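You operate a simulated robot arm through the tools that you are given. There is no shell and no other tool. Be economical: measure what you need, move in short steps, check, and stop when the job is done.

Carry out the task below with a simulated robot arm. There is one attempt and no reset: what you move stays moved.

## Task
Unclamp and clear the nest, swap its green pin for the red one and turn the model knob to 3.
Fine: the flange goes on the table, the green pin in the free socket.

The check looks at the end state, three seconds after you hand in, the way a careful person would. Anything else that was tipped, shoved, dropped, spilled or broken makes it a failure.

## Robot
A 7-joint arm with a two-finger parallel gripper, fixed in place. Base frame: the origin is at the foot of the arm, x ahead of it, y to its left, z up; the work surface is at about z = 0. Units: m, degrees, N and s.
With the tool pointing down near the work surface it reaches from about 0.24 to 0.62 m from the base axis. Its first joint turns from -66.0 to 66.0 degrees. Payload 2.6 kg.
The tool frame sits at the grasp point between the pads (the TCP): z along the fingers, y along the line on which they close. The tips reach 0.03 m beyond it. Largest opening 0.094 m; finger width 0.028, thickness 0.01; the body of the gripper, 0.05 by 0.096 m, starts 0.055 m behind the TCP.
Orientation is told as [roll, pitch, yaw] about the base's x, y, z axes, in that order, counted from this pose: with the fingers straight down and closing along the base's y, the tool's x points along the base's -x, its y along +y and its z along -z.

## Interface
- The arm moves only by the tool drive_tool. Its argument "steps" is a list that holds one entry, the list of rows, each a list of 7 numbers: the turn, a rotation vector about the base's x, y, z in rad, then the shift along the base's x, y, z in m, then the opening in per cent of the stroke, from 0 (shut) to 100 (fully open). In form: [[[ax, ay, az, x, y, z, fingers], ...]]. A call has 1 to 8 rows; each row shifts and turns the commanded pose from where the row before left it. A row lasts 0.2 s, in which the tool goes at most 0.05 m and 8.6 degrees; a call with a longer step from one row to the next is refused whole, and so is a gripper value outside its range. A pose out of reach is approached as far as the arm can. The call stops where the force on the tool passes 70 N (or 10 N more than at its start, if that is more) or the arm is blocked; 0.2 s more then pass. Each finger travels about 0.072 m/s and halts on what it meets, pressing with about 34 N; the grip force reading is that of the motor and also rises with nothing between the fingers. The clock runs only during rows and for 0.2 s after the last one: add rows that do not move to give the fingers time. It gives the time, the measured TCP pose, the force on the tool (base axes), the opening and the grip force at its end, in the units of the frame above (readings bear some noise).
- Cameras (640 x 400 px; columns grow to the right, rows downward): "scene" is fixed at [-0.0328, 0.4368, 0.5205]; the picture's right is [-0.99, 0.17, 0.00], its down [0.16, 0.91, -0.39] and it looks along [-0.07, -0.39, -0.92] (base axes); focal length 214 px, centre (320, 200). "wrist" rides on the gripper at [-0.037, 0, -0.058] in the tool frame; the picture's right is [0.00, -1.00, 0.00], its down [0.97, 0.00, -0.24] and it looks along [0.24, 0.00, 0.97] (tool axes); focal length 218 px, centre (320, 200). There is no depth. A picture from a camera that has moved, and an enlarged one, comes with that camera's place and axes in the base frame and with its lens. The place of the scene camera against the robot may be out by one fixed shift of up to 0.012 m in any direction.
- snapshot(camera): a new picture of that camera. It takes no simulated time.
- inspect(camera, box): a new picture of the part [left, top, right, bottom] of that camera's present view, enlarged. It takes no simulated time.
- finish_job(): hands the job in; it is judged then, once.

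Go step by step. Nothing tells you positions but the pictures and the camera data: compare them with the known pose of the tool, close in by small moves and look again before you grip or let go. The budget is 120 turns and 64 pictures, counting those below and the enlarged ones. Unless the task says otherwise, let go and move clear before handing in, and close with one line.

The tools are called after "Request:" as a command line: name --argument value ..., lists and objects as JSON in quotes. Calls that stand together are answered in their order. drive_tool: Moves the arm, as the interface text tells. Its arguments: {"type":"object","properties":{"steps":{"type":"array","items":{"type":"array","items":{"type":"array","items":{"type":"number"}}}}},"required":["steps"]} The other tools are called the same way: snapshot (camera) takes a picture; inspect (camera, box) takes an enlarged picture of a part of a camera's view; finish_job () hands the job in.

At the start:

```text
t: 0.0
tcp_pos: [0.3307, -0.1094, 0.3299]
ee_rot: [0.0, 0.0, 0.0]
ft_force: [-0.4, 0.0, 1.0]
gripper_width: 0.0941
gripper_force: 0.1
```

scene: 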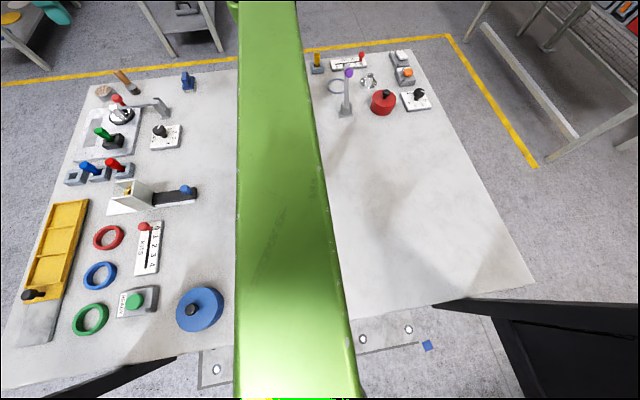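
wrist: 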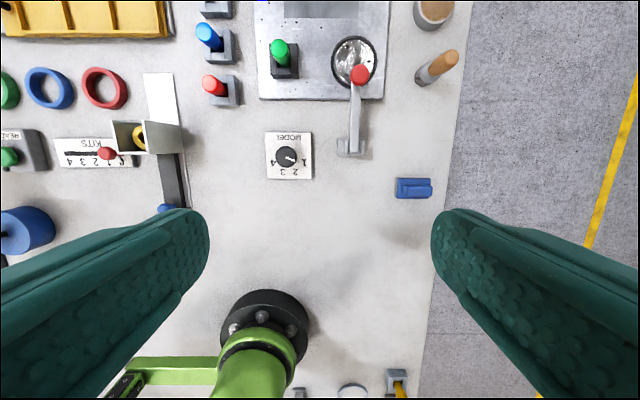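

I see a steel plate (nest) with a green pin in a socket and a clamped round flange, a rack of three sockets (blue, red, one free), and a MODEL knob. I'll look closer first.

Request:
inspect --camera "wrist" --box '[180, 0, 480, 200]'

Request:
inspect --camera "scene" --box '[50, 60, 250, 220]'

```text
2.00 times, centred on (330, 100) of wrist
camera zoom: at [0.3671, -0.1085, 0.3877], right [0.0, -1.0, 0.0], down [-0.97, 0.0, 0.24], along [-0.24, 0.0, -0.97], focal length 436 px, centre (300, 400)
```

zoom: 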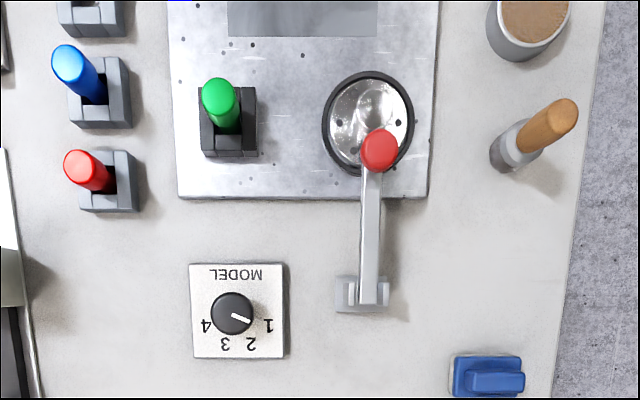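

```text
2.50 times, centred on (150, 140) of scene
camera zoom: at [-0.0328, 0.4368, 0.5205], right [-0.99, 0.17, 0.0], down [0.16, 0.91, -0.39], along [-0.07, -0.39, -0.92], focal length 536 px, centre (745, 350)
```

zoom: 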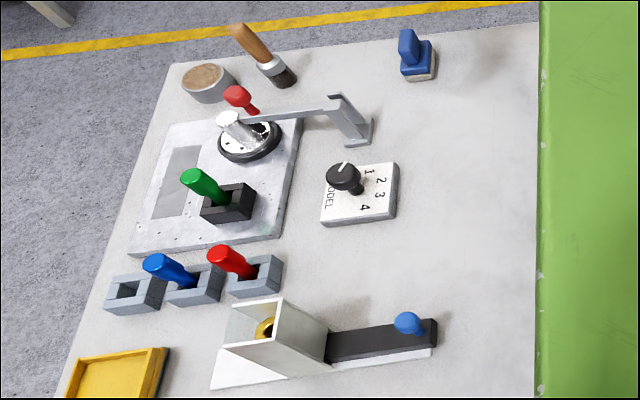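

The knob is near (0.35,-0.05), the green pin near (0.49,-0.056) and the clamp tip near (0.46,-0.16). I'm moving closer above the nest for a better look.

Request:
drive_tool --steps '[[[0, 0, 0, 0.02, 0, -0.03, 100], [0, 0, 0, 0.02, 0, -0.03, 100], [0, 0, 0, 0.02, 0, -0.03, 100], [0, 0, 0, 0, 0, 0, 100]]]'

Request:
inspect --camera "wrist" --box '[160, 0, 480, 200]'

Request:
inspect --camera "scene" --box '[80, 70, 180, 150]'

```text
t: 1.0
tcp_pos: [0.3895, -0.1075, 0.2409]
ee_rot: [-0.1, 0.0, 0.1]
ft_force: [0.2, -0.6, 0.3]
gripper_width: 0.0941
gripper_force: 0.0
```

```text
2.00 times, centred on (320, 100) of wrist
camera zoom: at [0.4274, -0.1083, 0.2982], right [0.0, -1.0, 0.0], down [-0.97, 0.0, 0.24], along [-0.24, 0.0, -0.97], focal length 436 px, centre (320, 400)
```

zoom: 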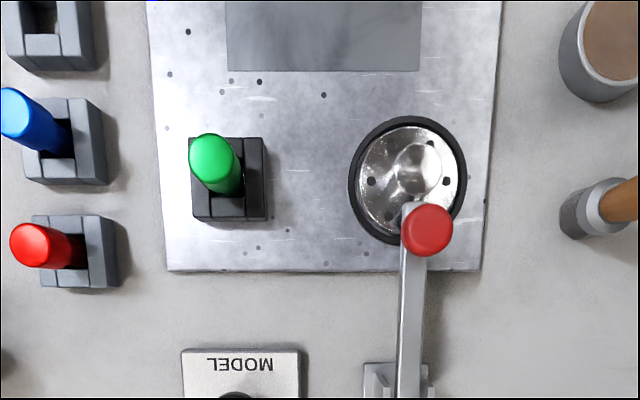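

```text
5.00 times, centred on (130, 110) of scene
camera zoom: at [-0.0328, 0.4368, 0.5205], right [-0.99, 0.17, 0.0], down [0.16, 0.91, -0.39], along [-0.07, -0.39, -0.92], focal length 1072 px, centre (1270, 650)
```

zoom: 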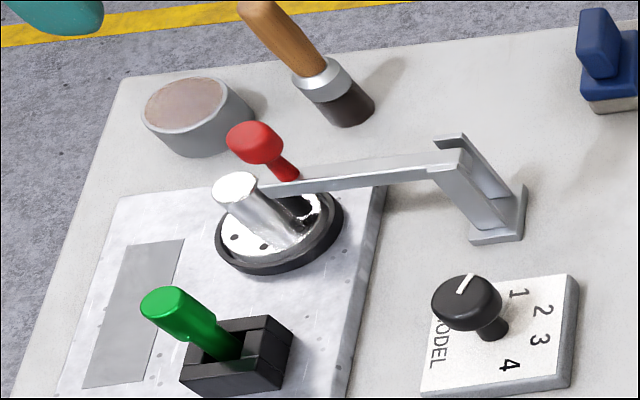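

The clamp lever hinges near (0.362,-0.159,0.055), and its red ball is at about (0.456,-0.159,0.08). I'm going above the ball to check centring.

Request:
drive_tool --steps '[[[0, 0, 0, 0.022, -0.017, -0.03, 100], [0, 0, 0, 0.022, -0.017, -0.03, 100], [0, 0, 0, 0.0225, -0.0175, -0.025, 100], [0, 0, 0, 0, 0, 0, 70]]]'

Request:
snapshot --camera "wrist"

Request:
inspect --camera "scene" --box '[80, 60, 200, 150]'

```text
t: 2.0
tcp_pos: [0.4573, -0.1603, 0.1551]
ee_rot: [0.0, -0.1, 0.0]
ft_force: [-0.2, 0.2, -0.7]
gripper_width: 0.0657
gripper_force: 0.1
```

```text
57 pictures are left
camera wrist: at [0.4941, -0.1608, 0.2123], right [0.0, -1.0, 0.0], down [-0.97, 0.0, 0.24], along [-0.24, 0.0, -0.97], focal length 218 px, centre (320, 200)
```

wrist: 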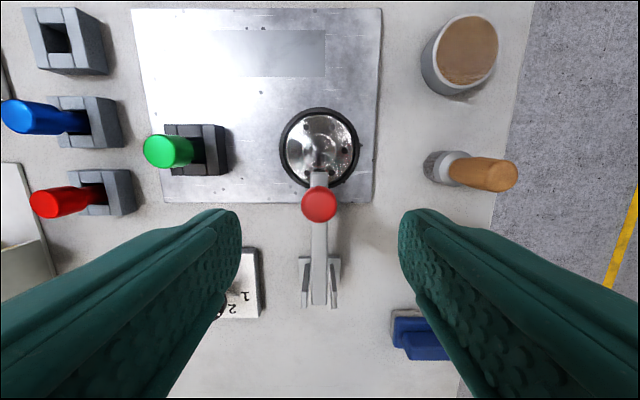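

```text
4.44 times, centred on (140, 105) of scene
camera zoom: at [-0.0328, 0.4368, 0.5205], right [-0.99, 0.17, 0.0], down [0.16, 0.91, -0.39], along [-0.07, -0.39, -0.92], focal length 953 px, centre (1120, 622)
```

zoom: 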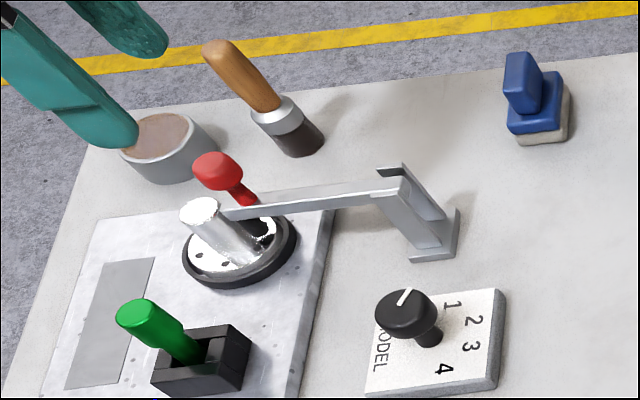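

The ball is centred between the fingers. I'm descending onto it and closing.

Request:
drive_tool --steps '[[[0, 0, 0, 0.001, 0, -0.03, 70], [0, 0, 0, 0.001, 0, -0.03, 70], [0, 0, 0, 0, 0, -0.014, 60], [0, 0, 0, 0, 0, 0, 30], [0, 0, 0, 0, 0, 0, 0], [0, 0, 0, 0, 0, 0, 0]]]'

Request:
inspect --camera "wrist" --box '[200, 100, 440, 400]'

Request:
inspect --camera "scene" --box '[80, 60, 200, 150]'

```text
t: 3.4
tcp_pos: [0.4576, -0.1599, 0.0806]
ee_rot: [-0.1, 0.0, 0.1]
ft_force: [2.1, 0.3, -4.4]
gripper_width: 0.0233
gripper_force: 44.8
```

```text
1.33 times, centred on (320, 250) of wrist
camera zoom: at [0.4953, -0.1602, 0.1381], right [0.0, -1.0, 0.0], down [-0.97, 0.0, 0.24], along [-0.24, 0.0, -0.97], focal length 291 px, centre (320, 133)
```

zoom: 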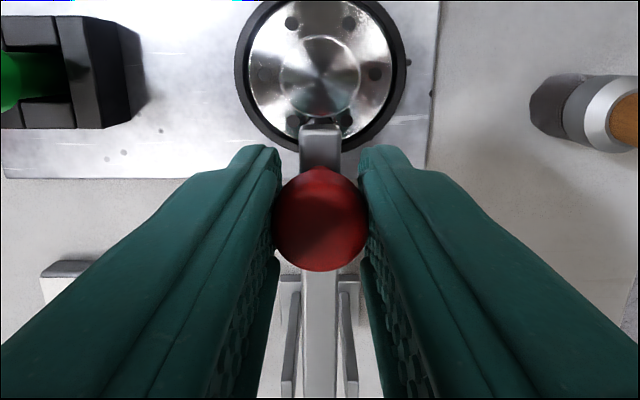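

```text
4.44 times, centred on (140, 105) of scene
camera zoom: at [-0.0328, 0.4368, 0.5205], right [-0.99, 0.17, 0.0], down [0.16, 0.91, -0.39], along [-0.07, -0.39, -0.92], focal length 953 px, centre (1120, 622)
```

zoom: 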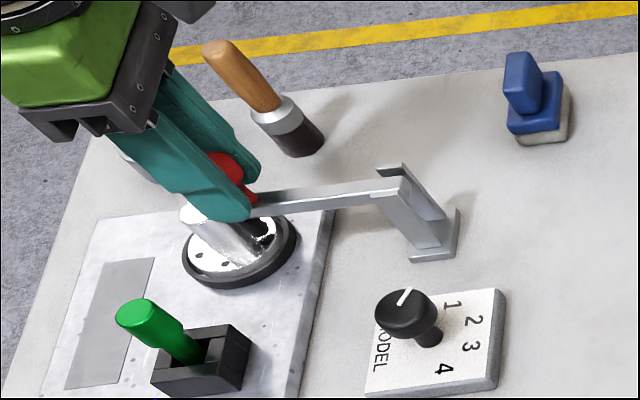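

The ball is gripped. I'm lifting it along the arc about the hinge, a little first.

Request:
drive_tool --steps '[[[0, 0, 0, -0.003, 0, 0.009, 0], [0, 0, 0, -0.003, 0, 0.009, 0], [0, 0, 0, -0.0048, 0, 0.0081, 0], [0, 0, 0, -0.0049, 0, 0.0081, 0]]]'

Request:
inspect --camera "scene" --box '[80, 60, 200, 150]'

```text
t: 4.4
tcp_pos: [0.4416, -0.1584, 0.1161]
ee_rot: [-0.1, 0.0, 0.1]
ft_force: [6.2, -5.0, -12.2]
gripper_width: 0.0232
gripper_force: 45.6
```

```text
4.44 times, centred on (140, 105) of scene
camera zoom: at [-0.0327, 0.4368, 0.5205], right [-0.99, 0.17, 0.0], down [0.16, 0.91, -0.39], along [-0.07, -0.39, -0.92], focal length 953 px, centre (1120, 622)
```

zoom: 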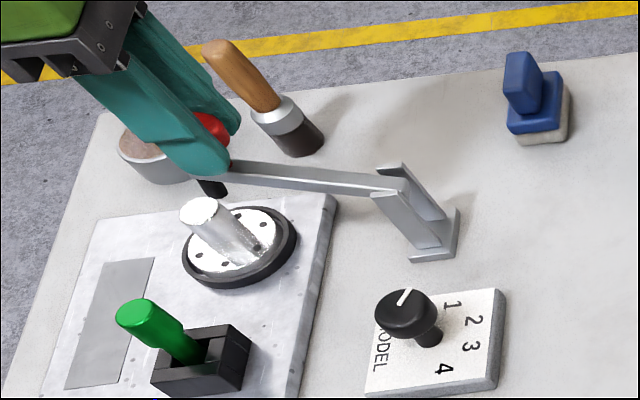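

The clamp opens smoothly, so I'm continuing along the arc.

Request:
drive_tool --steps '[[[0, 0, 0, -0.0105, 0, 0.0117, 0], [0, 0, 0, -0.0124, 0, 0.0098, 0], [0, 0, 0, -0.0138, 0, 0.0074, 0], [0, 0, 0, -0.015, 0, 0.0049, 0], [0, 0, 0, -0.0156, 0, 0.0023, 0], [0, 0, 0, 0, 0, 0, 0]]]'

Request:
inspect --camera "scene" --box '[80, 60, 200, 150]'

```text
t: 5.8
tcp_pos: [0.3749, -0.1589, 0.1505]
ee_rot: [0.1, 0.2, 0.1]
ft_force: [0.7, 0.2, 1.0]
gripper_width: 0.0001
gripper_force: 32.5
```

```text
4.44 times, centred on (140, 105) of scene
camera zoom: at [-0.0328, 0.4368, 0.5205], right [-0.99, 0.17, 0.0], down [0.16, 0.91, -0.39], along [-0.07, -0.39, -0.92], focal length 953 px, centre (1120, 622)
```

zoom: 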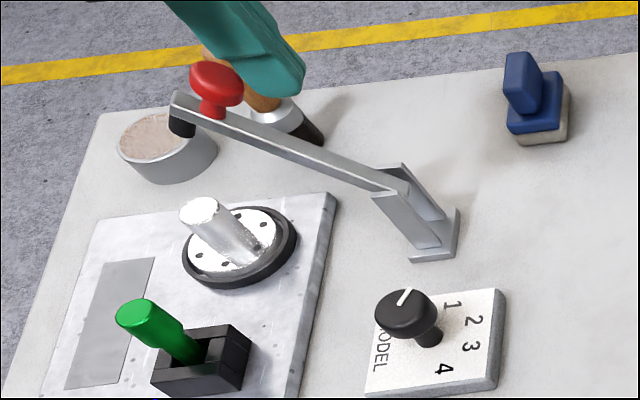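

The ball slipped from the pads, but the lever stayed about 45° up. I'll go around it with closed fingers and push it back from the front.

Request:
drive_tool --steps '[[[0, 0, 0, 0, 0, 0.04, 0], [0, 0, 0, 0.01, 0, 0.03, 0], [0, 0, 0, 0.045, 0, 0, 0], [0, 0, 0, 0.045, 0, 0, 0], [0, 0, 0, 0, 0, -0.04, 0], [0, 0, 0, 0, 0, -0.035, 0]]]'

Request:
inspect --camera "scene" --box '[80, 60, 200, 150]'

```text
t: 7.2
tcp_pos: [0.4757, -0.1602, 0.1466]
ee_rot: [0.0, 0.1, 0.0]
ft_force: [-0.1, 0.4, -0.4]
gripper_width: 0.0
gripper_force: 32.9
```

```text
4.44 times, centred on (140, 105) of scene
camera zoom: at [-0.0328, 0.4368, 0.5205], right [-0.99, 0.17, 0.0], down [0.16, 0.91, -0.39], along [-0.07, -0.39, -0.92], focal length 953 px, centre (1120, 622)
```

zoom: 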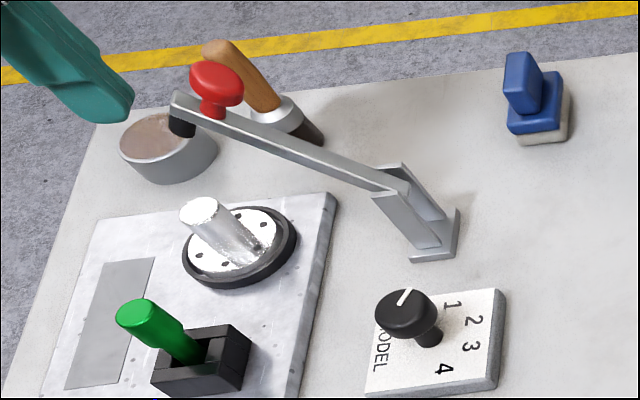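

The fingers are now in front of the lever. I'm lowering a little more and pushing toward the base.

Request:
drive_tool --steps '[[[0, 0, 0, 0, 0, -0.026, 0], [0, 0, 0, -0.02, 0, 0, 0], [0, 0, 0, -0.02, 0, 0.003, 0], [0, 0, 0, -0.015, 0, 0.003, 0], [0, 0, 0, 0, 0, 0, 0]]]'

Request:
inspect --camera "scene" --box '[80, 60, 200, 150]'

```text
t: 8.1
tcp_pos: [0.4472, -0.1597, 0.1333]
ee_rot: [-0.8, -2.8, 1.3]
ft_force: [4.9, -0.3, -0.2]
gripper_width: 0.0
gripper_force: 32.7
stopped in row 4: the force on the tool passed its limit (the readings are from after the stop); the commanded pose is now the measured one
```

```text
4.44 times, centred on (140, 105) of scene
camera zoom: at [-0.0328, 0.4368, 0.5205], right [-0.99, 0.17, 0.0], down [0.16, 0.91, -0.39], along [-0.07, -0.39, -0.92], focal length 953 px, centre (1120, 622)
```

zoom: 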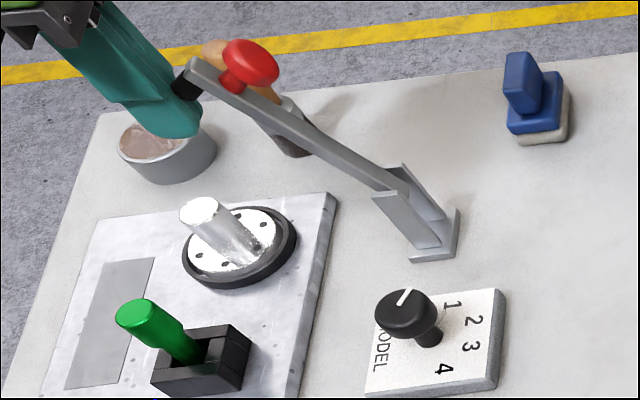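

The lever moved further before the force limit tripped. I'm continuing with slower, tangential pushes and levelling the tool.

Request:
drive_tool --steps '[[[0.014, 0.049, -0.023, 0.004, 0, 0, 0], [0, 0, 0, -0.008, 0, 0.005, 0], [0, 0, 0, -0.008, 0, 0.004, 0], [0, 0, 0, -0.008, 0, 0.003, 0], [0, 0, 0, -0.008, 0, 0.003, 0], [0, 0, 0, -0.008, 0, 0.002, 0]]]'

Request:
inspect --camera "scene" --box '[80, 60, 200, 150]'

```text
t: 8.9
tcp_pos: [0.4481, -0.1555, 0.1443]
ee_rot: [-0.3, -1.5, 1.0]
ft_force: [4.6, 0.7, 1.5]
gripper_width: 0.0001
gripper_force: 33.7
stopped in row 3: the force on the tool passed its limit (the readings are from after the stop); the commanded pose is now the measured one
```

```text
4.44 times, centred on (140, 105) of scene
camera zoom: at [-0.0328, 0.4368, 0.5205], right [-0.99, 0.17, 0.0], down [0.16, 0.91, -0.39], along [-0.07, -0.39, -0.92], focal length 953 px, centre (1120, 622)
```

zoom: 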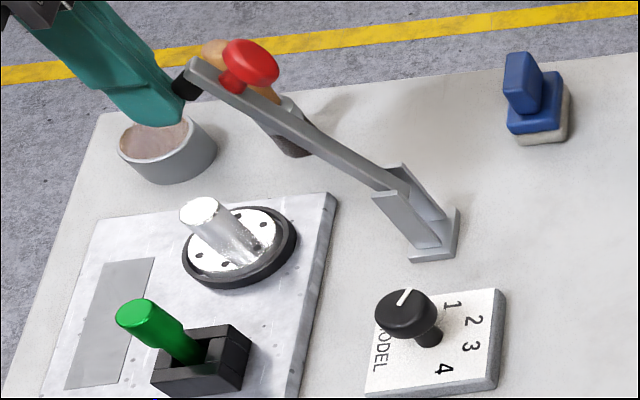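

The lever is at its end stop, about 62° open, and holds there. I'm backing off, levelling the tool and opening above the flange boss.

Request:
drive_tool --steps '[[[0, 0, 0, 0.02, 0, 0.0, 0], [0.005, 0.026, -0.017, 0.01, -0.002, 0.02, 0], [0, 0, 0, 0.013, -0.002, 0.0, 40], [0, 0, 0, 0, 0, 0, 60], [0, 0, 0, 0, 0, 0, 60]]]'

Request:
snapshot --camera "wrist"

Request:
inspect --camera "scene" --box '[80, 60, 200, 150]'

```text
t: 10.1
tcp_pos: [0.4901, -0.1608, 0.1639]
ee_rot: [0.0, 0.0, -0.1]
ft_force: [0.3, 0.9, -0.6]
gripper_width: 0.0564
gripper_force: 0.0
```

```text
48 pictures are left
camera wrist: at [0.5274, -0.1604, 0.2213], right [0.0, -1.0, 0.0], down [-0.97, 0.0, 0.24], along [-0.24, 0.0, -0.97], focal length 218 px, centre (320, 200)
```

wrist: 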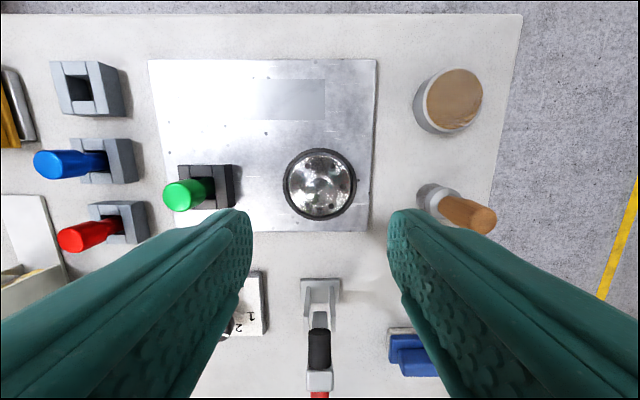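

```text
4.44 times, centred on (140, 105) of scene
camera zoom: at [-0.0328, 0.4368, 0.5205], right [-0.99, 0.17, 0.0], down [0.16, 0.91, -0.39], along [-0.07, -0.39, -0.92], focal length 953 px, centre (1120, 622)
```

zoom: 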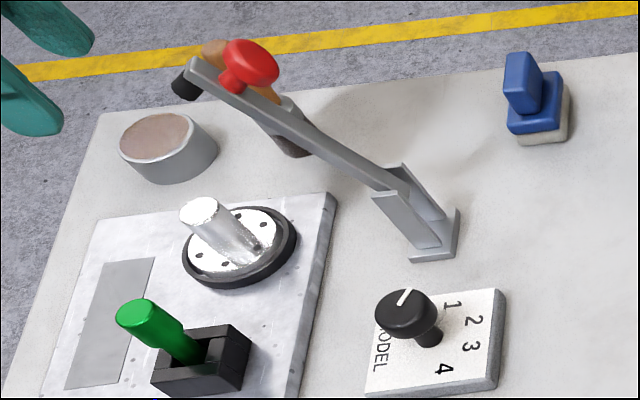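

The lever stays open and the flange is centred at about (0.4925,-0.160). I'm descending toward the boss.

Request:
drive_tool --steps '[[[0, 0, 0, 0.002, 0, -0.03, 60], [0, 0, 0, 0, 0, -0.03, 60], [0, 0, 0, 0, 0, -0.03, 60], [0, 0, 0, 0, 0, 0, 60]]]'

Request:
snapshot --camera "wrist"

Request:
inspect --camera "scene" --box '[80, 60, 200, 150]'

```text
t: 11.1
tcp_pos: [0.4916, -0.1595, 0.0738]
ee_rot: [0.0, -0.1, 0.1]
ft_force: [-0.5, -0.6, 0.1]
gripper_width: 0.0565
gripper_force: 0.1
```

```text
46 pictures are left
camera wrist: at [0.5285, -0.1598, 0.1314], right [0.0, -1.0, 0.0], down [-0.97, 0.0, 0.24], along [-0.24, 0.0, -0.97], focal length 218 px, centre (320, 200)
```

wrist: 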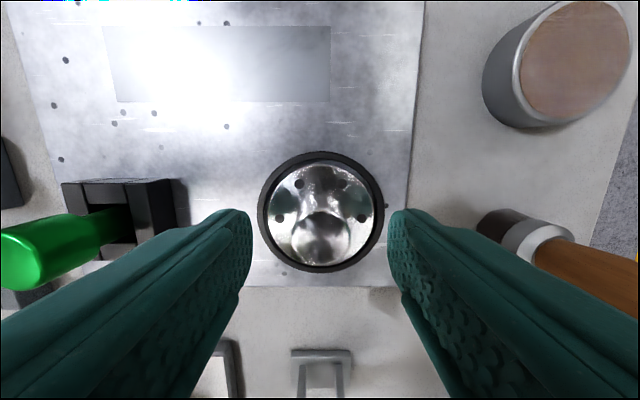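

```text
4.44 times, centred on (140, 105) of scene
camera zoom: at [-0.0328, 0.4368, 0.5205], right [-0.99, 0.17, 0.0], down [0.16, 0.91, -0.39], along [-0.07, -0.39, -0.92], focal length 953 px, centre (1120, 622)
```

zoom: 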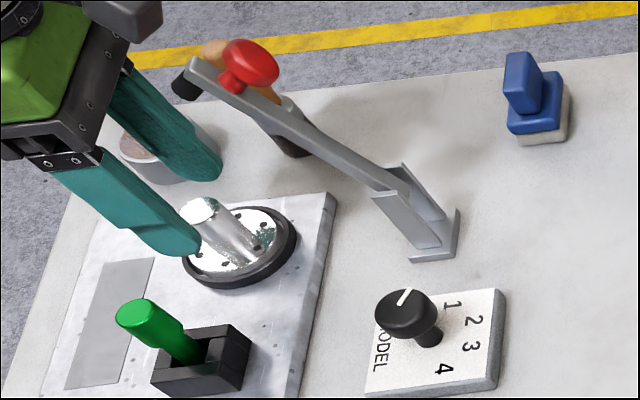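

The boss is between the fingers with its top near z=0.05. I'm descending and gripping it.

Request:
drive_tool --steps '[[[0, 0, 0, 0.001, 0, -0.018, 60], [0, 0, 0, 0, 0, 0, 30], [0, 0, 0, 0, 0, 0, 0], [0, 0, 0, 0, 0, 0, 0], [0, 0, 0, 0, 0, 0, 0]]]'

```text
t: 12.3
tcp_pos: [0.4933, -0.1612, 0.0563]
ee_rot: [0.1, 0.0, 0.0]
ft_force: [0.1, -1.0, 0.4]
gripper_width: 0.0248
gripper_force: 33.6
```

I have the boss gripped at a width of 0.025. I'm lifting it gently.

Request:
drive_tool --steps '[[[0, 0, 0, 0, 0, 0.01, 0], [0, 0, 0, 0, 0, 0.02, 0], [0, 0, 0, 0, 0, 0.04, 0], [0, 0, 0, 0, 0, 0.04, 0], [0, 0, 0, 0, 0, 0.04, 0]]]'

Request:
snapshot --camera "scene"

Request:
inspect --camera "wrist" --box '[160, 100, 480, 300]'

```text
t: 13.5
tcp_pos: [0.4932, -0.1593, 0.2069]
ee_rot: [0.0, -0.1, 0.1]
ft_force: [0.1, 0.3, -3.0]
gripper_width: 0.0249
gripper_force: 33.9
```

```text
44 pictures are left
```

scene: 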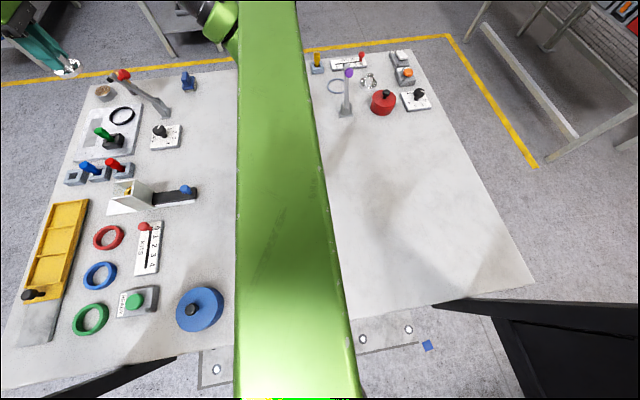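

```text
2.00 times, centred on (320, 200) of wrist
camera zoom: at [0.5302, -0.1598, 0.2645], right [0.0, -1.0, 0.0], down [-0.97, 0.0, 0.24], along [-0.24, 0.0, -0.97], focal length 436 px, centre (320, 200)
```

zoom: 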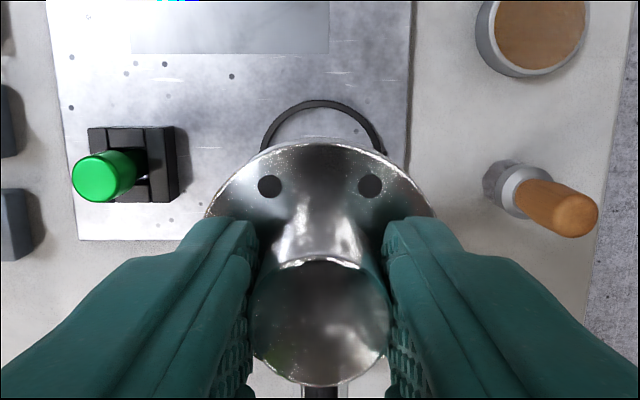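

The flange is out of the nest. I'm raising it over the clamp lever and carrying it to the free table area near (0.28,-0.17).

Request:
drive_tool --steps '[[[0, 0, 0, 0, 0, 0.04, 0], [0, 0, 0, -0.03, 0, 0.02, 0], [0, 0, 0, -0.045, 0, 0, 0], [0, 0, 0, -0.045, 0, 0, 0], [0, 0, 0, -0.045, -0.005, 0, 0], [0, 0, 0, -0.045, -0.005, 0, 0], [0, 0, 0, 0, 0, -0.04, 0], [0, 0, 0, 0, 0, 0, 0]]]'

Request:
snapshot --camera "wrist"

Request:
snapshot --camera "scene"

```text
t: 15.3
tcp_pos: [0.2826, -0.1708, 0.2264]
ee_rot: [-0.1, 0.0, -0.1]
ft_force: [-0.3, 0.3, -3.1]
gripper_width: 0.0249
gripper_force: 34.2
```

```text
42 pictures are left
camera wrist: at [0.3194, -0.1705, 0.2832], right [0.0, -1.0, 0.0], down [-0.97, 0.0, 0.24], along [-0.24, 0.0, -0.97], focal length 218 px, centre (320, 200)
```

wrist: 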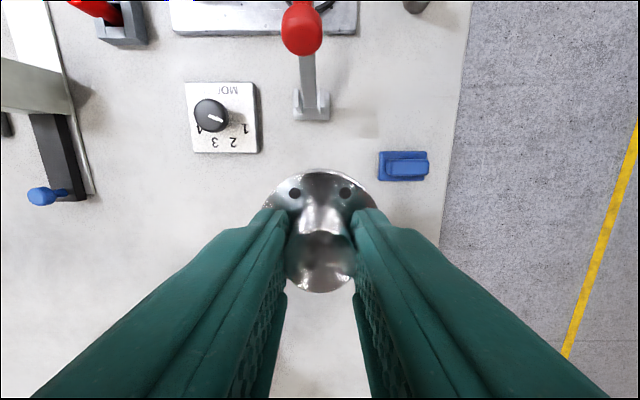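

```text
41 pictures are left
```

scene: 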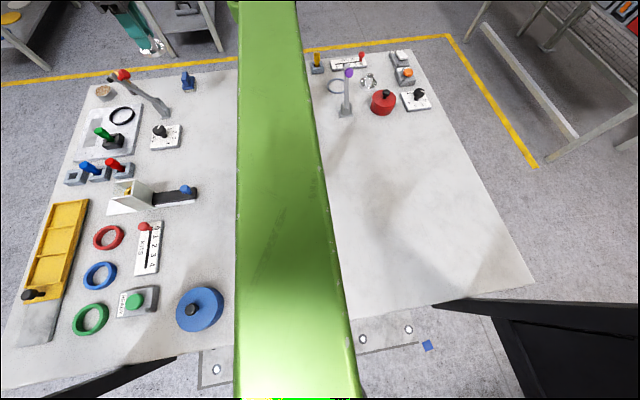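

The area beneath is clear. I'm lowering.

Request:
drive_tool --steps '[[[0, 0, 0, -0.003, 0.002, -0.045, 0], [0, 0, 0, 0, 0, -0.045, 0], [0, 0, 0, 0, 0, -0.045, 0], [0, 0, 0, 0, 0, -0.025, 0], [0, 0, 0, 0, 0, -0.01, 0], [0, 0, 0, 0, 0, 0, 0]]]'

Request:
inspect --camera "scene" --box '[120, 50, 240, 130]'

Request:
snapshot --camera "wrist"

```text
t: 16.7
tcp_pos: [0.2792, -0.1673, 0.0568]
ee_rot: [-0.1, 0.0, 0.0]
ft_force: [-0.4, 0.2, -2.7]
gripper_width: 0.0247
gripper_force: 34.1
```

```text
5.00 times, centred on (180, 90) of scene
camera zoom: at [-0.0328, 0.4368, 0.5205], right [-0.99, 0.17, 0.0], down [0.16, 0.91, -0.39], along [-0.07, -0.39, -0.92], focal length 1072 px, centre (1020, 750)
```

zoom: 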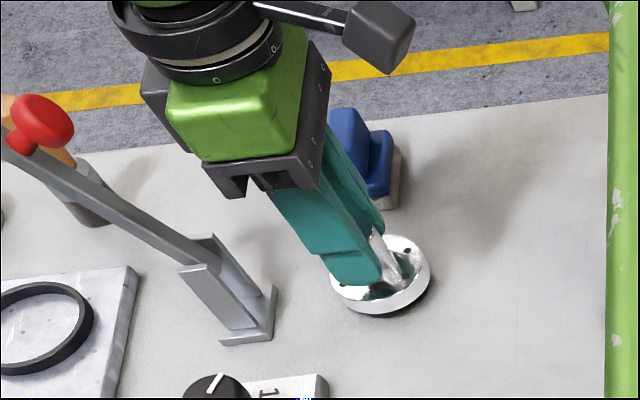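

```text
39 pictures are left
camera wrist: at [0.3168, -0.1683, 0.1129], right [0.0, -1.0, 0.0], down [-0.97, 0.0, 0.24], along [-0.24, 0.0, -0.97], focal length 218 px, centre (320, 200)
```

wrist: 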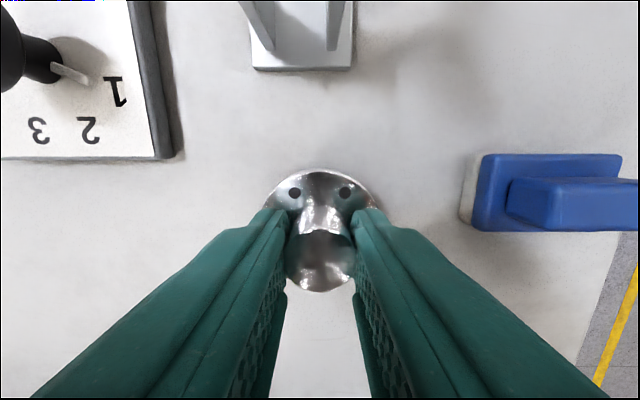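

The flange is just above the table. I'm lowering in small steps until I feel contact.

Request:
drive_tool --steps '[[[0, 0, 0, 0, 0, -0.004, 0], [0, 0, 0, 0, 0, -0.003, 0], [0, 0, 0, 0, 0, -0.002, 0], [0, 0, 0, 0, 0, 0, 0]]]'

```text
t: 17.7
tcp_pos: [0.2794, -0.1678, 0.0467]
ee_rot: [0.0, -0.1, -0.1]
ft_force: [0.6, -0.4, -2.9]
gripper_width: 0.0247
gripper_force: 33.9
```

Request:
drive_tool --steps '[[[0, 0, 0, 0, 0, -0.002, 0], [0, 0, 0, 0, 0, -0.0015, 0], [0, 0, 0, 0, 0, 0, 0]]]'

```text
t: 18.5
tcp_pos: [0.2804, -0.1677, 0.0446]
ee_rot: [-0.1, 0.0, 0.0]
ft_force: [-4.1, 5.1, 22.8]
gripper_width: 0.025
gripper_force: 33.7
```

It's in contact with the table (23 N). I'm releasing and moving up.

Request:
drive_tool --steps '[[[0, 0, 0, 0, 0, 0.001, 20], [0, 0, 0, 0, 0, 0, 50], [0, 0, 0, 0, 0, 0, 50], [0, 0, 0, 0, 0, 0.03, 50], [0, 0, 0, 0, 0, 0.045, 50], [0, 0, 0, 0, 0, 0.045, 50], [0, 0, 0, 0.0, 0.02, 0.045, 50]]]'

Request:
snapshot --camera "wrist"

```text
t: 20.1
tcp_pos: [0.2788, -0.1486, 0.2099]
ee_rot: [0.0, 0.1, -0.2]
ft_force: [0.6, -0.1, 0.1]
gripper_width: 0.0469
gripper_force: 0.0
```

```text
38 pictures are left
camera wrist: at [0.3163, -0.1481, 0.2671], right [0.0, -1.0, 0.0], down [-0.97, 0.0, 0.24], along [-0.24, 0.0, -0.97], focal length 218 px, centre (320, 200)
```

wrist: 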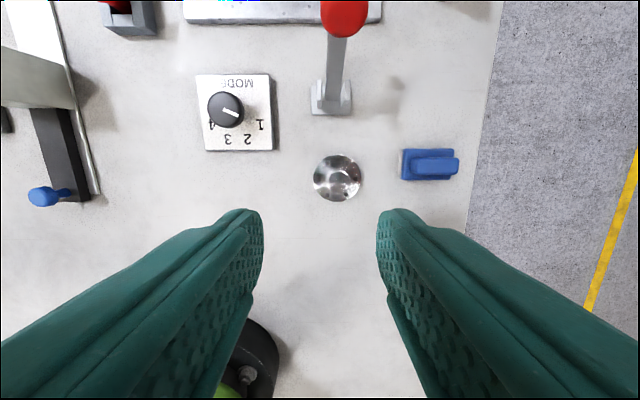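

The flange stands on the table. The knob is at about (0.349,-0.054), and going from 1 to 3 is about -84° about z, so I'm moving above it pre-turned by +42°.

Request:
drive_tool --steps '[[[0, 0, 0.147, 0.014, 0.019, -0.01, 50], [0, 0, 0.147, 0.014, 0.019, -0.015, 50], [0, 0, 0.147, 0.014, 0.019, -0.015, 50], [0, 0, 0.147, 0.014, 0.019, -0.02, 50], [0, 0, 0.147, 0.014, 0.019, -0.02, 50], [0, 0, 0, 0, 0, 0, 50]]]'

Request:
snapshot --camera "wrist"

```text
t: 21.5
tcp_pos: [0.3506, -0.0516, 0.1283]
ee_rot: [0.0, 0.0, 42.2]
ft_force: [-0.3, 0.0, -0.6]
gripper_width: 0.0471
gripper_force: 0.2
```

```text
37 pictures are left
camera wrist: at [0.3779, -0.0275, 0.1865], right [0.67, -0.74, 0.0], down [-0.72, -0.65, 0.24], along [-0.18, -0.16, -0.97], focal length 218 px, centre (320, 200)
```

wrist: 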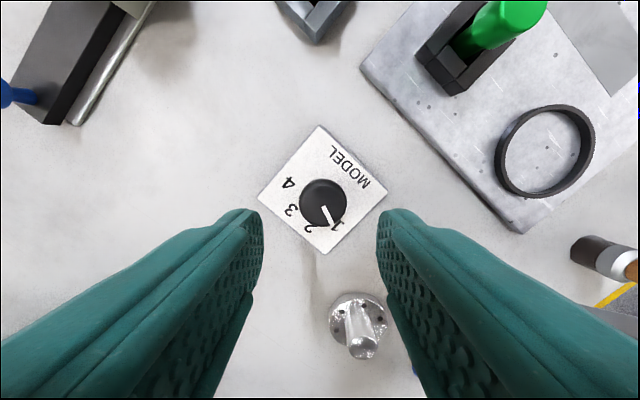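

The knob is at (0.351,-0.0535) between the fingers. I'm descending and gripping.

Request:
drive_tool --steps '[[[0, 0, 0, 0.0005, -0.002, -0.03, 50], [0, 0, 0, 0, 0, -0.03, 50], [0, 0, 0, 0, 0, -0.016, 50], [0, 0, 0, 0, 0, 0, 20], [0, 0, 0, 0, 0, 0, 0], [0, 0, 0, 0, 0, 0, 0]]]'

Request:
inspect --camera "scene" --box '[120, 90, 220, 160]'

```text
t: 22.9
tcp_pos: [0.3505, -0.0533, 0.0533]
ee_rot: [-0.2, 0.0, 42.1]
ft_force: [3.5, -2.8, -7.6]
gripper_width: 0.0336
gripper_force: 45.2
```

```text
5.71 times, centred on (170, 125) of scene
camera zoom: at [-0.0328, 0.4368, 0.5205], right [-0.99, 0.17, 0.0], down [0.16, 0.91, -0.39], along [-0.07, -0.39, -0.92], focal length 1226 px, centre (1177, 629)
```

zoom: 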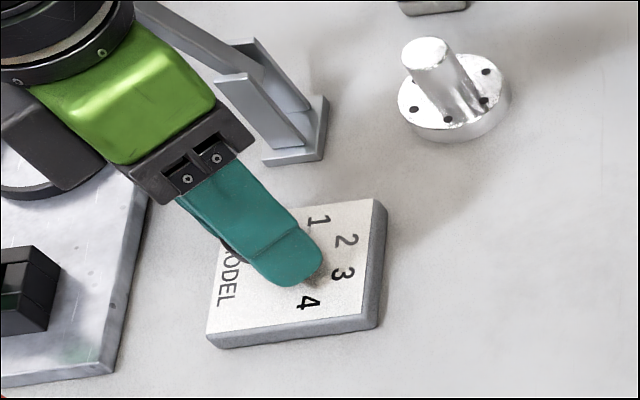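

The knob is gripped. I'm turning it clockwise as seen from above.

Request:
drive_tool --steps '[[[0, 0, -0.14, 0, 0, 0, 0], [0, 0, -0.14, 0, 0, 0, 0], [0, 0, -0.14, 0, 0, 0, 0], [0, 0, -0.14, 0, 0, 0, 0], [0, 0, -0.14, 0, 0, 0, 0], [0, 0, -0.14, 0, 0, 0, 0], [0, 0, -0.14, 0, 0, 0, 0], [0, 0, -0.14, 0, 0, 0, 0]]]'

Request:
inspect --camera "wrist" --box '[200, 140, 440, 340]'

```text
t: 24.7
tcp_pos: [0.3518, -0.0549, 0.0523]
ee_rot: [-0.1, -0.1, -22.2]
ft_force: [17.8, -5.8, -24.2]
gripper_width: 0.0335
gripper_force: 45.4
```

```text
2.00 times, centred on (320, 240) of wrist
camera zoom: at [0.3852, -0.0695, 0.1107], right [-0.38, -0.93, 0.0], down [-0.9, 0.37, 0.24], along [-0.22, 0.09, -0.97], focal length 436 px, centre (320, 120)
```

zoom: 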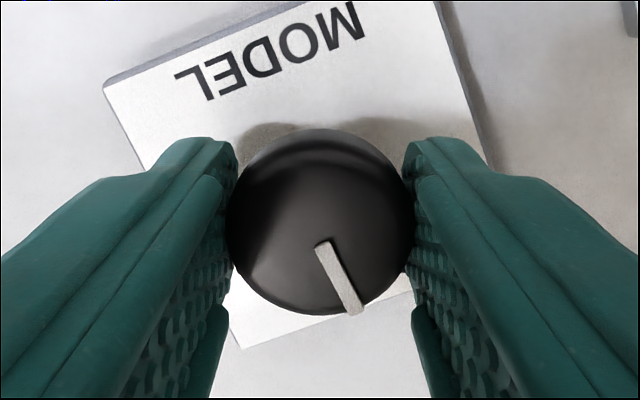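

The pointer is about midway between 2 and 3. Another 23° or so should bring it to 3.

Request:
drive_tool --steps '[[[0, 0, -0.135, 0, 0, 0, 0], [0, 0, -0.135, 0, 0, 0, 0], [0, 0, -0.135, 0, 0, 0, 0], [0, 0, 0, 0, 0, 0, 0]]]'

Request:
inspect --camera "wrist" --box '[200, 140, 440, 340]'

```text
t: 25.7
tcp_pos: [0.3502, -0.0557, 0.0536]
ee_rot: [0.0, 0.0, -45.4]
ft_force: [14.6, -12.8, -21.2]
gripper_width: 0.0336
gripper_force: 44.6
```

```text
2.00 times, centred on (320, 240) of wrist
camera zoom: at [0.3767, -0.082, 0.1109], right [-0.71, -0.7, 0.0], down [-0.68, 0.69, 0.24], along [-0.17, 0.17, -0.97], focal length 436 px, centre (320, 120)
```

zoom: 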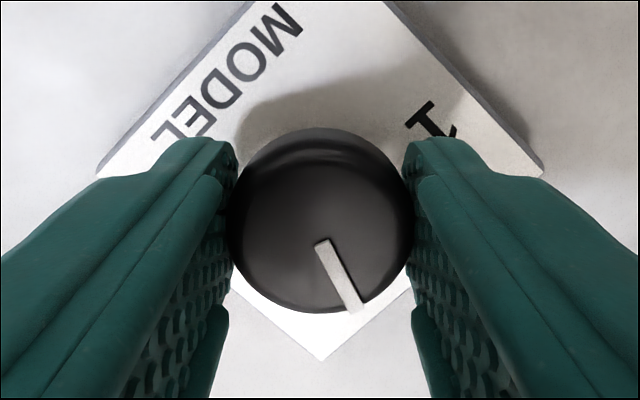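

The knob turned with the tool. I'm releasing, lifting and checking where the pointer is.

Request:
drive_tool --steps '[[[0, 0, 0, 0, 0, 0, 30], [0, 0, 0, 0, 0, 0, 60], [0, 0, 0, 0, 0, 0, 60], [0, 0, 0, 0, 0, 0.04, 60], [0, 0, 0, 0, 0, 0.04, 60], [0, 0, 0, 0, 0, 0, 60]]]'

Request:
inspect --camera "wrist" --box '[240, 150, 400, 270]'

Request:
inspect --camera "scene" --box '[120, 90, 220, 160]'

```text
t: 27.1
tcp_pos: [0.3507, -0.0537, 0.1333]
ee_rot: [-0.2, 0.0, -45.3]
ft_force: [-0.3, 0.3, -0.4]
gripper_width: 0.0567
gripper_force: 0.0
```

```text
3.33 times, centred on (320, 210) of wrist
camera zoom: at [0.3766, -0.0806, 0.1908], right [-0.71, -0.7, 0.0], down [-0.68, 0.69, 0.24], along [-0.17, 0.17, -0.97], focal length 728 px, centre (320, 167)
```

zoom: 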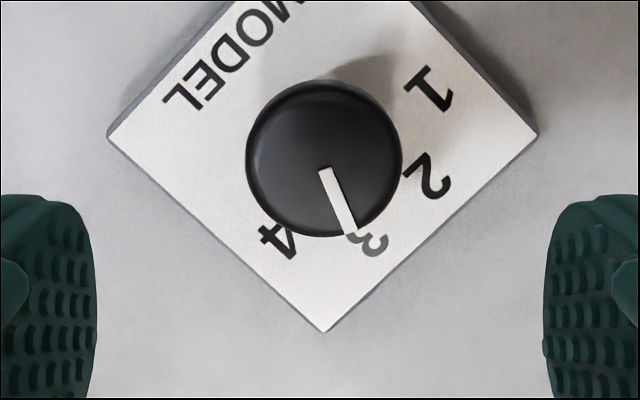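

```text
5.71 times, centred on (170, 125) of scene
camera zoom: at [-0.0328, 0.4368, 0.5205], right [-0.99, 0.17, 0.0], down [0.16, 0.91, -0.39], along [-0.07, -0.39, -0.92], focal length 1226 px, centre (1177, 629)
```

zoom: 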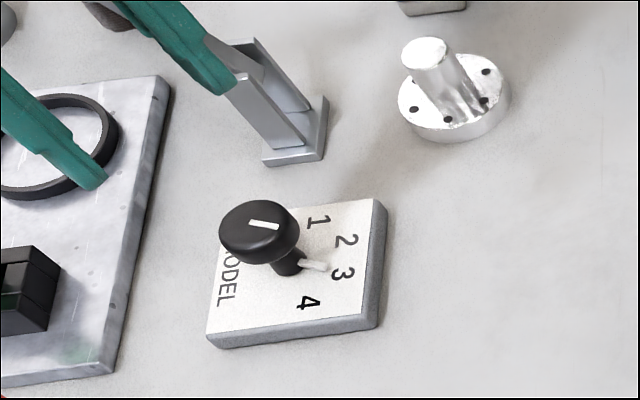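

The pointer is on 3 (measured 22° against the label at 22.5°). Next is the green pin, so I'm turning the tool back and moving above it.

Request:
drive_tool --steps '[[[0, 0, 0.132, 0.01, 0, 0.02, 60], [0, 0, 0.132, 0.025, 0, 0.02, 60], [0, 0, 0.132, 0.025, 0, 0, 60], [0, 0, 0.132, 0.025, 0, 0, 60], [0, 0, 0.132, 0.025, 0, 0, 60], [0, 0, 0.131, 0.028, -0.002, 0, 60], [0, 0, 0, 0, 0, -0.01, 60], [0, 0, 0, 0, 0, 0, 60]]]'

Request:
snapshot --camera "wrist"

Request:
inspect --camera "scene" --box '[60, 100, 150, 190]'

```text
t: 28.9
tcp_pos: [0.4889, -0.058, 0.1622]
ee_rot: [0.0, 0.0, 0.1]
ft_force: [0.4, 0.4, -0.3]
gripper_width: 0.0564
gripper_force: 0.0
```

```text
31 pictures are left
camera wrist: at [0.5256, -0.0576, 0.221], right [0.0, -1.0, 0.0], down [-0.97, 0.0, 0.24], along [-0.24, 0.0, -0.97], focal length 218 px, centre (320, 200)
```

wrist: 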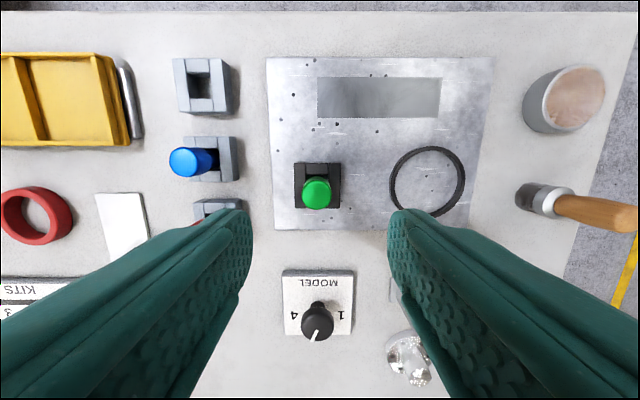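

```text
4.44 times, centred on (105, 145) of scene
camera zoom: at [-0.0328, 0.4368, 0.5205], right [-0.99, 0.17, 0.0], down [0.16, 0.91, -0.39], along [-0.07, -0.39, -0.92], focal length 953 px, centre (1276, 444)
```

zoom: 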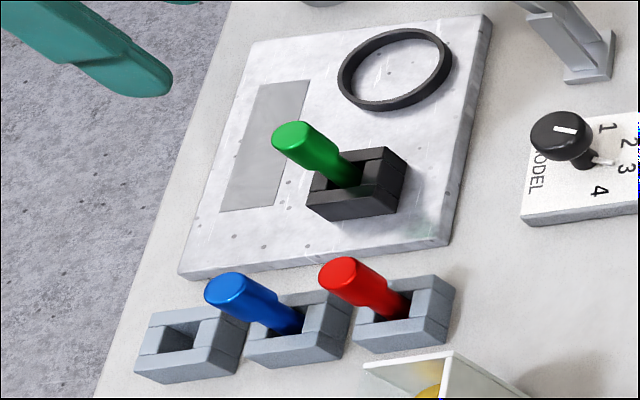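

The green pin is at about (0.493,-0.055). I'm descending partway to check alignment.

Request:
drive_tool --steps '[[[0, 0, 0, 0.003, 0.002, -0.03, 60], [0, 0, 0, 0, 0.001, -0.03, 60], [0, 0, 0, 0, 0, -0.01, 60], [0, 0, 0, 0, 0, 0, 60]]]'

Request:
snapshot --camera "wrist"

Request:
inspect --camera "scene" --box '[60, 100, 150, 190]'

```text
t: 29.9
tcp_pos: [0.4911, -0.0535, 0.0932]
ee_rot: [0.0, 0.0, 0.0]
ft_force: [-0.1, -0.7, 0.6]
gripper_width: 0.0561
gripper_force: 0.1
```

```text
29 pictures are left
camera wrist: at [0.5282, -0.0543, 0.1502], right [0.0, -1.0, 0.0], down [-0.97, 0.0, 0.24], along [-0.24, 0.0, -0.97], focal length 218 px, centre (320, 200)
```

wrist: 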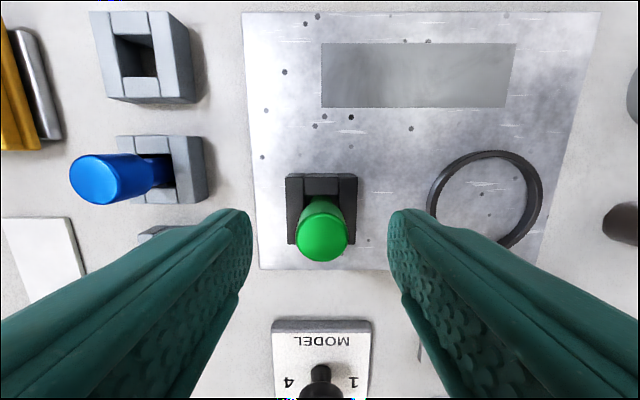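

```text
4.44 times, centred on (105, 145) of scene
camera zoom: at [-0.0328, 0.4368, 0.5205], right [-0.99, 0.17, 0.0], down [0.16, 0.91, -0.39], along [-0.07, -0.39, -0.92], focal length 953 px, centre (1276, 444)
```

zoom: 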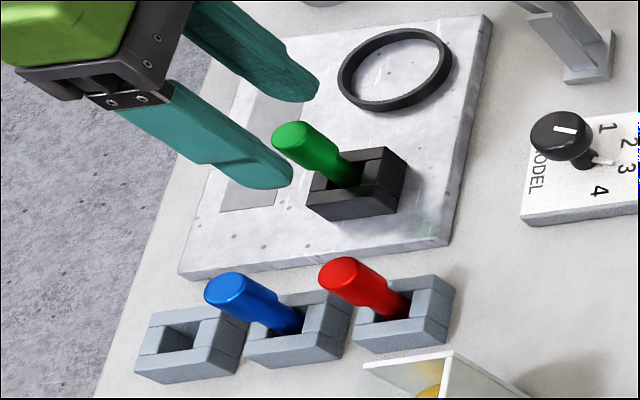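

The pin axis is at (0.494,-0.055) with its top at z≈0.076. I'm descending to TCP z=0.064 and gripping.

Request:
drive_tool --steps '[[[0, 0, 0, 0.003, -0.0015, -0.015, 60], [0, 0, 0, 0, 0, -0.014, 60], [0, 0, 0, 0, 0, 0, 30], [0, 0, 0, 0, 0, 0, 0], [0, 0, 0, 0, 0, 0, 0], [0, 0, 0, 0, 0, 0, 0]]]'

Request:
inspect --camera "scene" --box '[60, 100, 150, 190]'

```text
t: 31.3
tcp_pos: [0.4944, -0.056, 0.0644]
ee_rot: [0.0, 0.0, 0.0]
ft_force: [-0.5, -0.3, 0.8]
gripper_width: 0.0216
gripper_force: 33.5
```

```text
4.44 times, centred on (105, 145) of scene
camera zoom: at [-0.0328, 0.4368, 0.5205], right [-0.99, 0.17, 0.0], down [0.16, 0.91, -0.39], along [-0.07, -0.39, -0.92], focal length 953 px, centre (1276, 444)
```

zoom: 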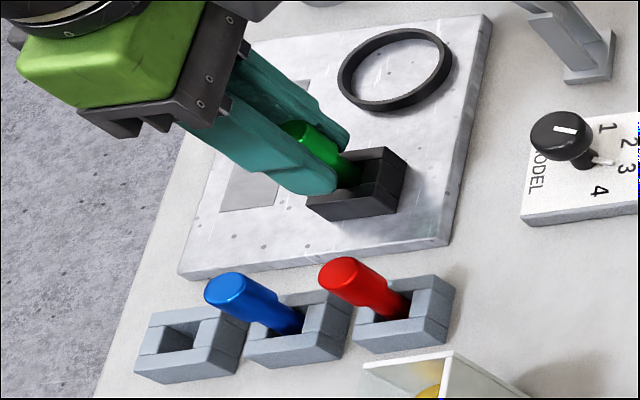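

The pin is gripped. I'm lifting it straight up.

Request:
drive_tool --steps '[[[0, 0, 0, 0, 0, 0.015, 0], [0, 0, 0, 0, 0, 0.025, 0], [0, 0, 0, 0, 0, 0.035, 0], [0, 0, 0, 0, 0, 0.03, 0], [0, 0, 0, 0, 0, 0, 0]]]'

Request:
inspect --camera "scene" --box '[30, 80, 150, 190]'

Request:
snapshot --camera "wrist"

```text
t: 32.5
tcp_pos: [0.4951, -0.0539, 0.1697]
ee_rot: [0.0, 0.0, -0.1]
ft_force: [0.8, 0.2, -1.1]
gripper_width: 0.0215
gripper_force: 33.9
```

```text
3.64 times, centred on (90, 135) of scene
camera zoom: at [-0.0328, 0.4368, 0.5205], right [-0.99, 0.17, 0.0], down [0.16, 0.91, -0.39], along [-0.07, -0.39, -0.92], focal length 780 px, centre (1156, 436)
```

zoom: 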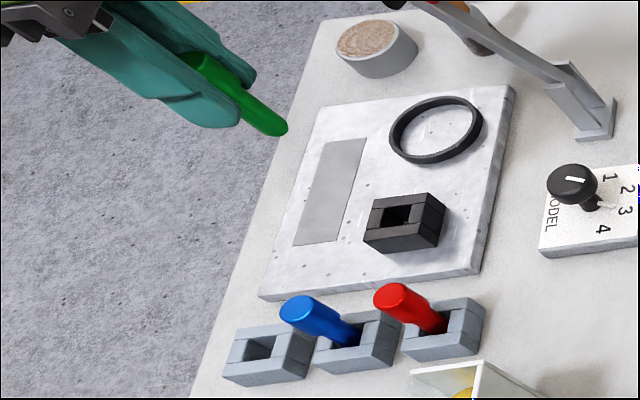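

```text
25 pictures are left
camera wrist: at [0.5312, -0.0556, 0.2271], right [0.0, -1.0, 0.0], down [-0.97, 0.0, 0.24], along [-0.24, 0.0, -0.97], focal length 218 px, centre (320, 200)
```

wrist: 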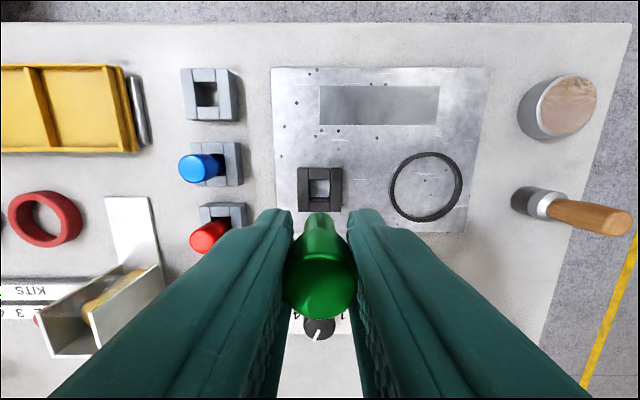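

The pin is out, and the free socket's hole is at about (0.575,0.044). I'm moving above it.

Request:
drive_tool --steps '[[[0, 0, 0, 0.027, 0.033, 0, 0], [0, 0, 0, 0.027, 0.033, 0, 0], [0, 0, 0, 0.026, 0.032, 0, 0], [0, 0, 0, 0, 0, -0.03, 0], [0, 0, 0, 0, 0, 0, 0]]]'

Request:
snapshot --camera "wrist"

Request:
inspect --camera "scene" --box '[30, 110, 130, 200]'

```text
t: 33.7
tcp_pos: [0.5742, 0.0443, 0.1388]
ee_rot: [-0.1, -0.1, 0.0]
ft_force: [0.3, 0.3, -1.0]
gripper_width: 0.0214
gripper_force: 33.8
```

```text
24 pictures are left
camera wrist: at [0.6113, 0.0428, 0.1971], right [0.0, -1.0, 0.0], down [-0.97, 0.0, 0.24], along [-0.24, 0.0, -0.97], focal length 218 px, centre (320, 200)
```

wrist: 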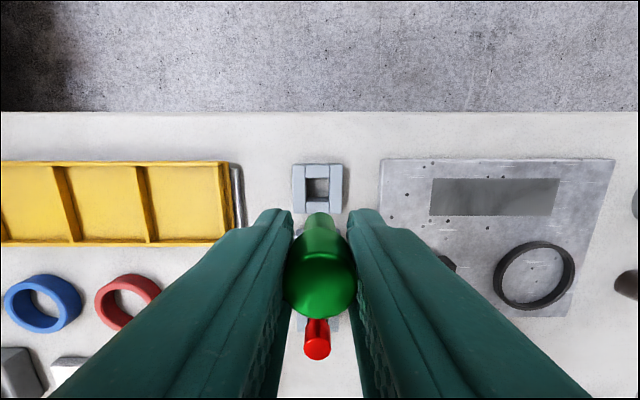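

```text
4.44 times, centred on (80, 155) of scene
camera zoom: at [-0.0328, 0.4369, 0.5205], right [-0.99, 0.17, 0.0], down [0.16, 0.91, -0.39], along [-0.07, -0.39, -0.92], focal length 953 px, centre (1387, 400)
```

zoom: 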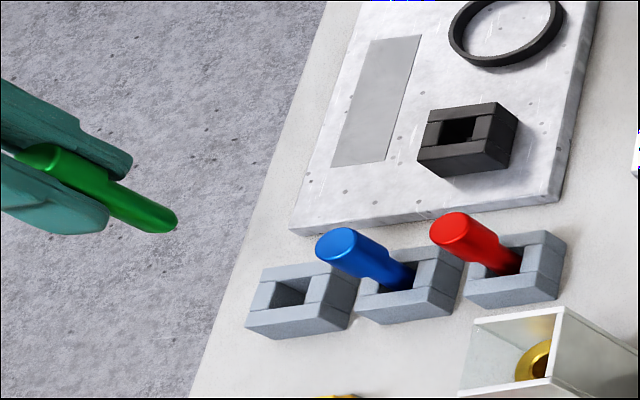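

The hole is at (0.577,0.044), so I'm correcting by +3 mm in x and descending to just above it.

Request:
drive_tool --steps '[[[0, 0, 0, 0.003, 0, -0.02, 0], [0, 0, 0, 0, 0, -0.025, 0], [0, 0, 0, 0, 0, -0.008, 0], [0, 0, 0, 0, 0, 0, 0]]]'

Request:
inspect --camera "wrist" --box '[220, 150, 420, 300]'

Request:
inspect --camera "scene" --box '[40, 140, 120, 200]'

```text
t: 34.7
tcp_pos: [0.5783, 0.0432, 0.0857]
ee_rot: [0.0, 0.0, 0.0]
ft_force: [1.0, -0.5, -1.0]
gripper_width: 0.0216
gripper_force: 34.2
```

```text
2.67 times, centred on (320, 225) of wrist
camera zoom: at [0.6149, 0.0425, 0.1436], right [0.0, -1.0, 0.0], down [-0.97, 0.0, 0.24], along [-0.24, 0.0, -0.97], focal length 582 px, centre (320, 133)
```

zoom: 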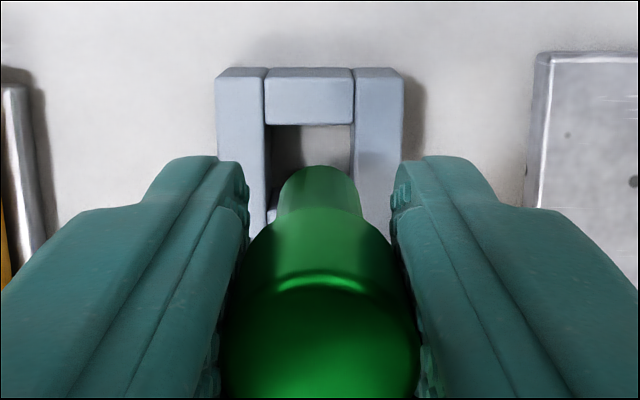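

```text
6.67 times, centred on (80, 170) of scene
camera zoom: at [-0.0328, 0.4368, 0.5205], right [-0.99, 0.17, 0.0], down [0.16, 0.91, -0.39], along [-0.07, -0.39, -0.92], focal length 1430 px, centre (1920, 400)
```

zoom: 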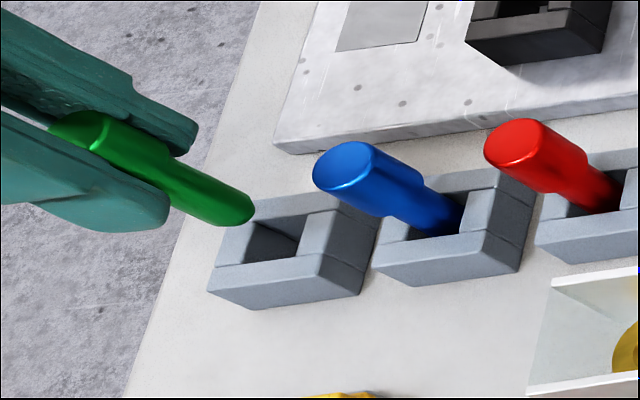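

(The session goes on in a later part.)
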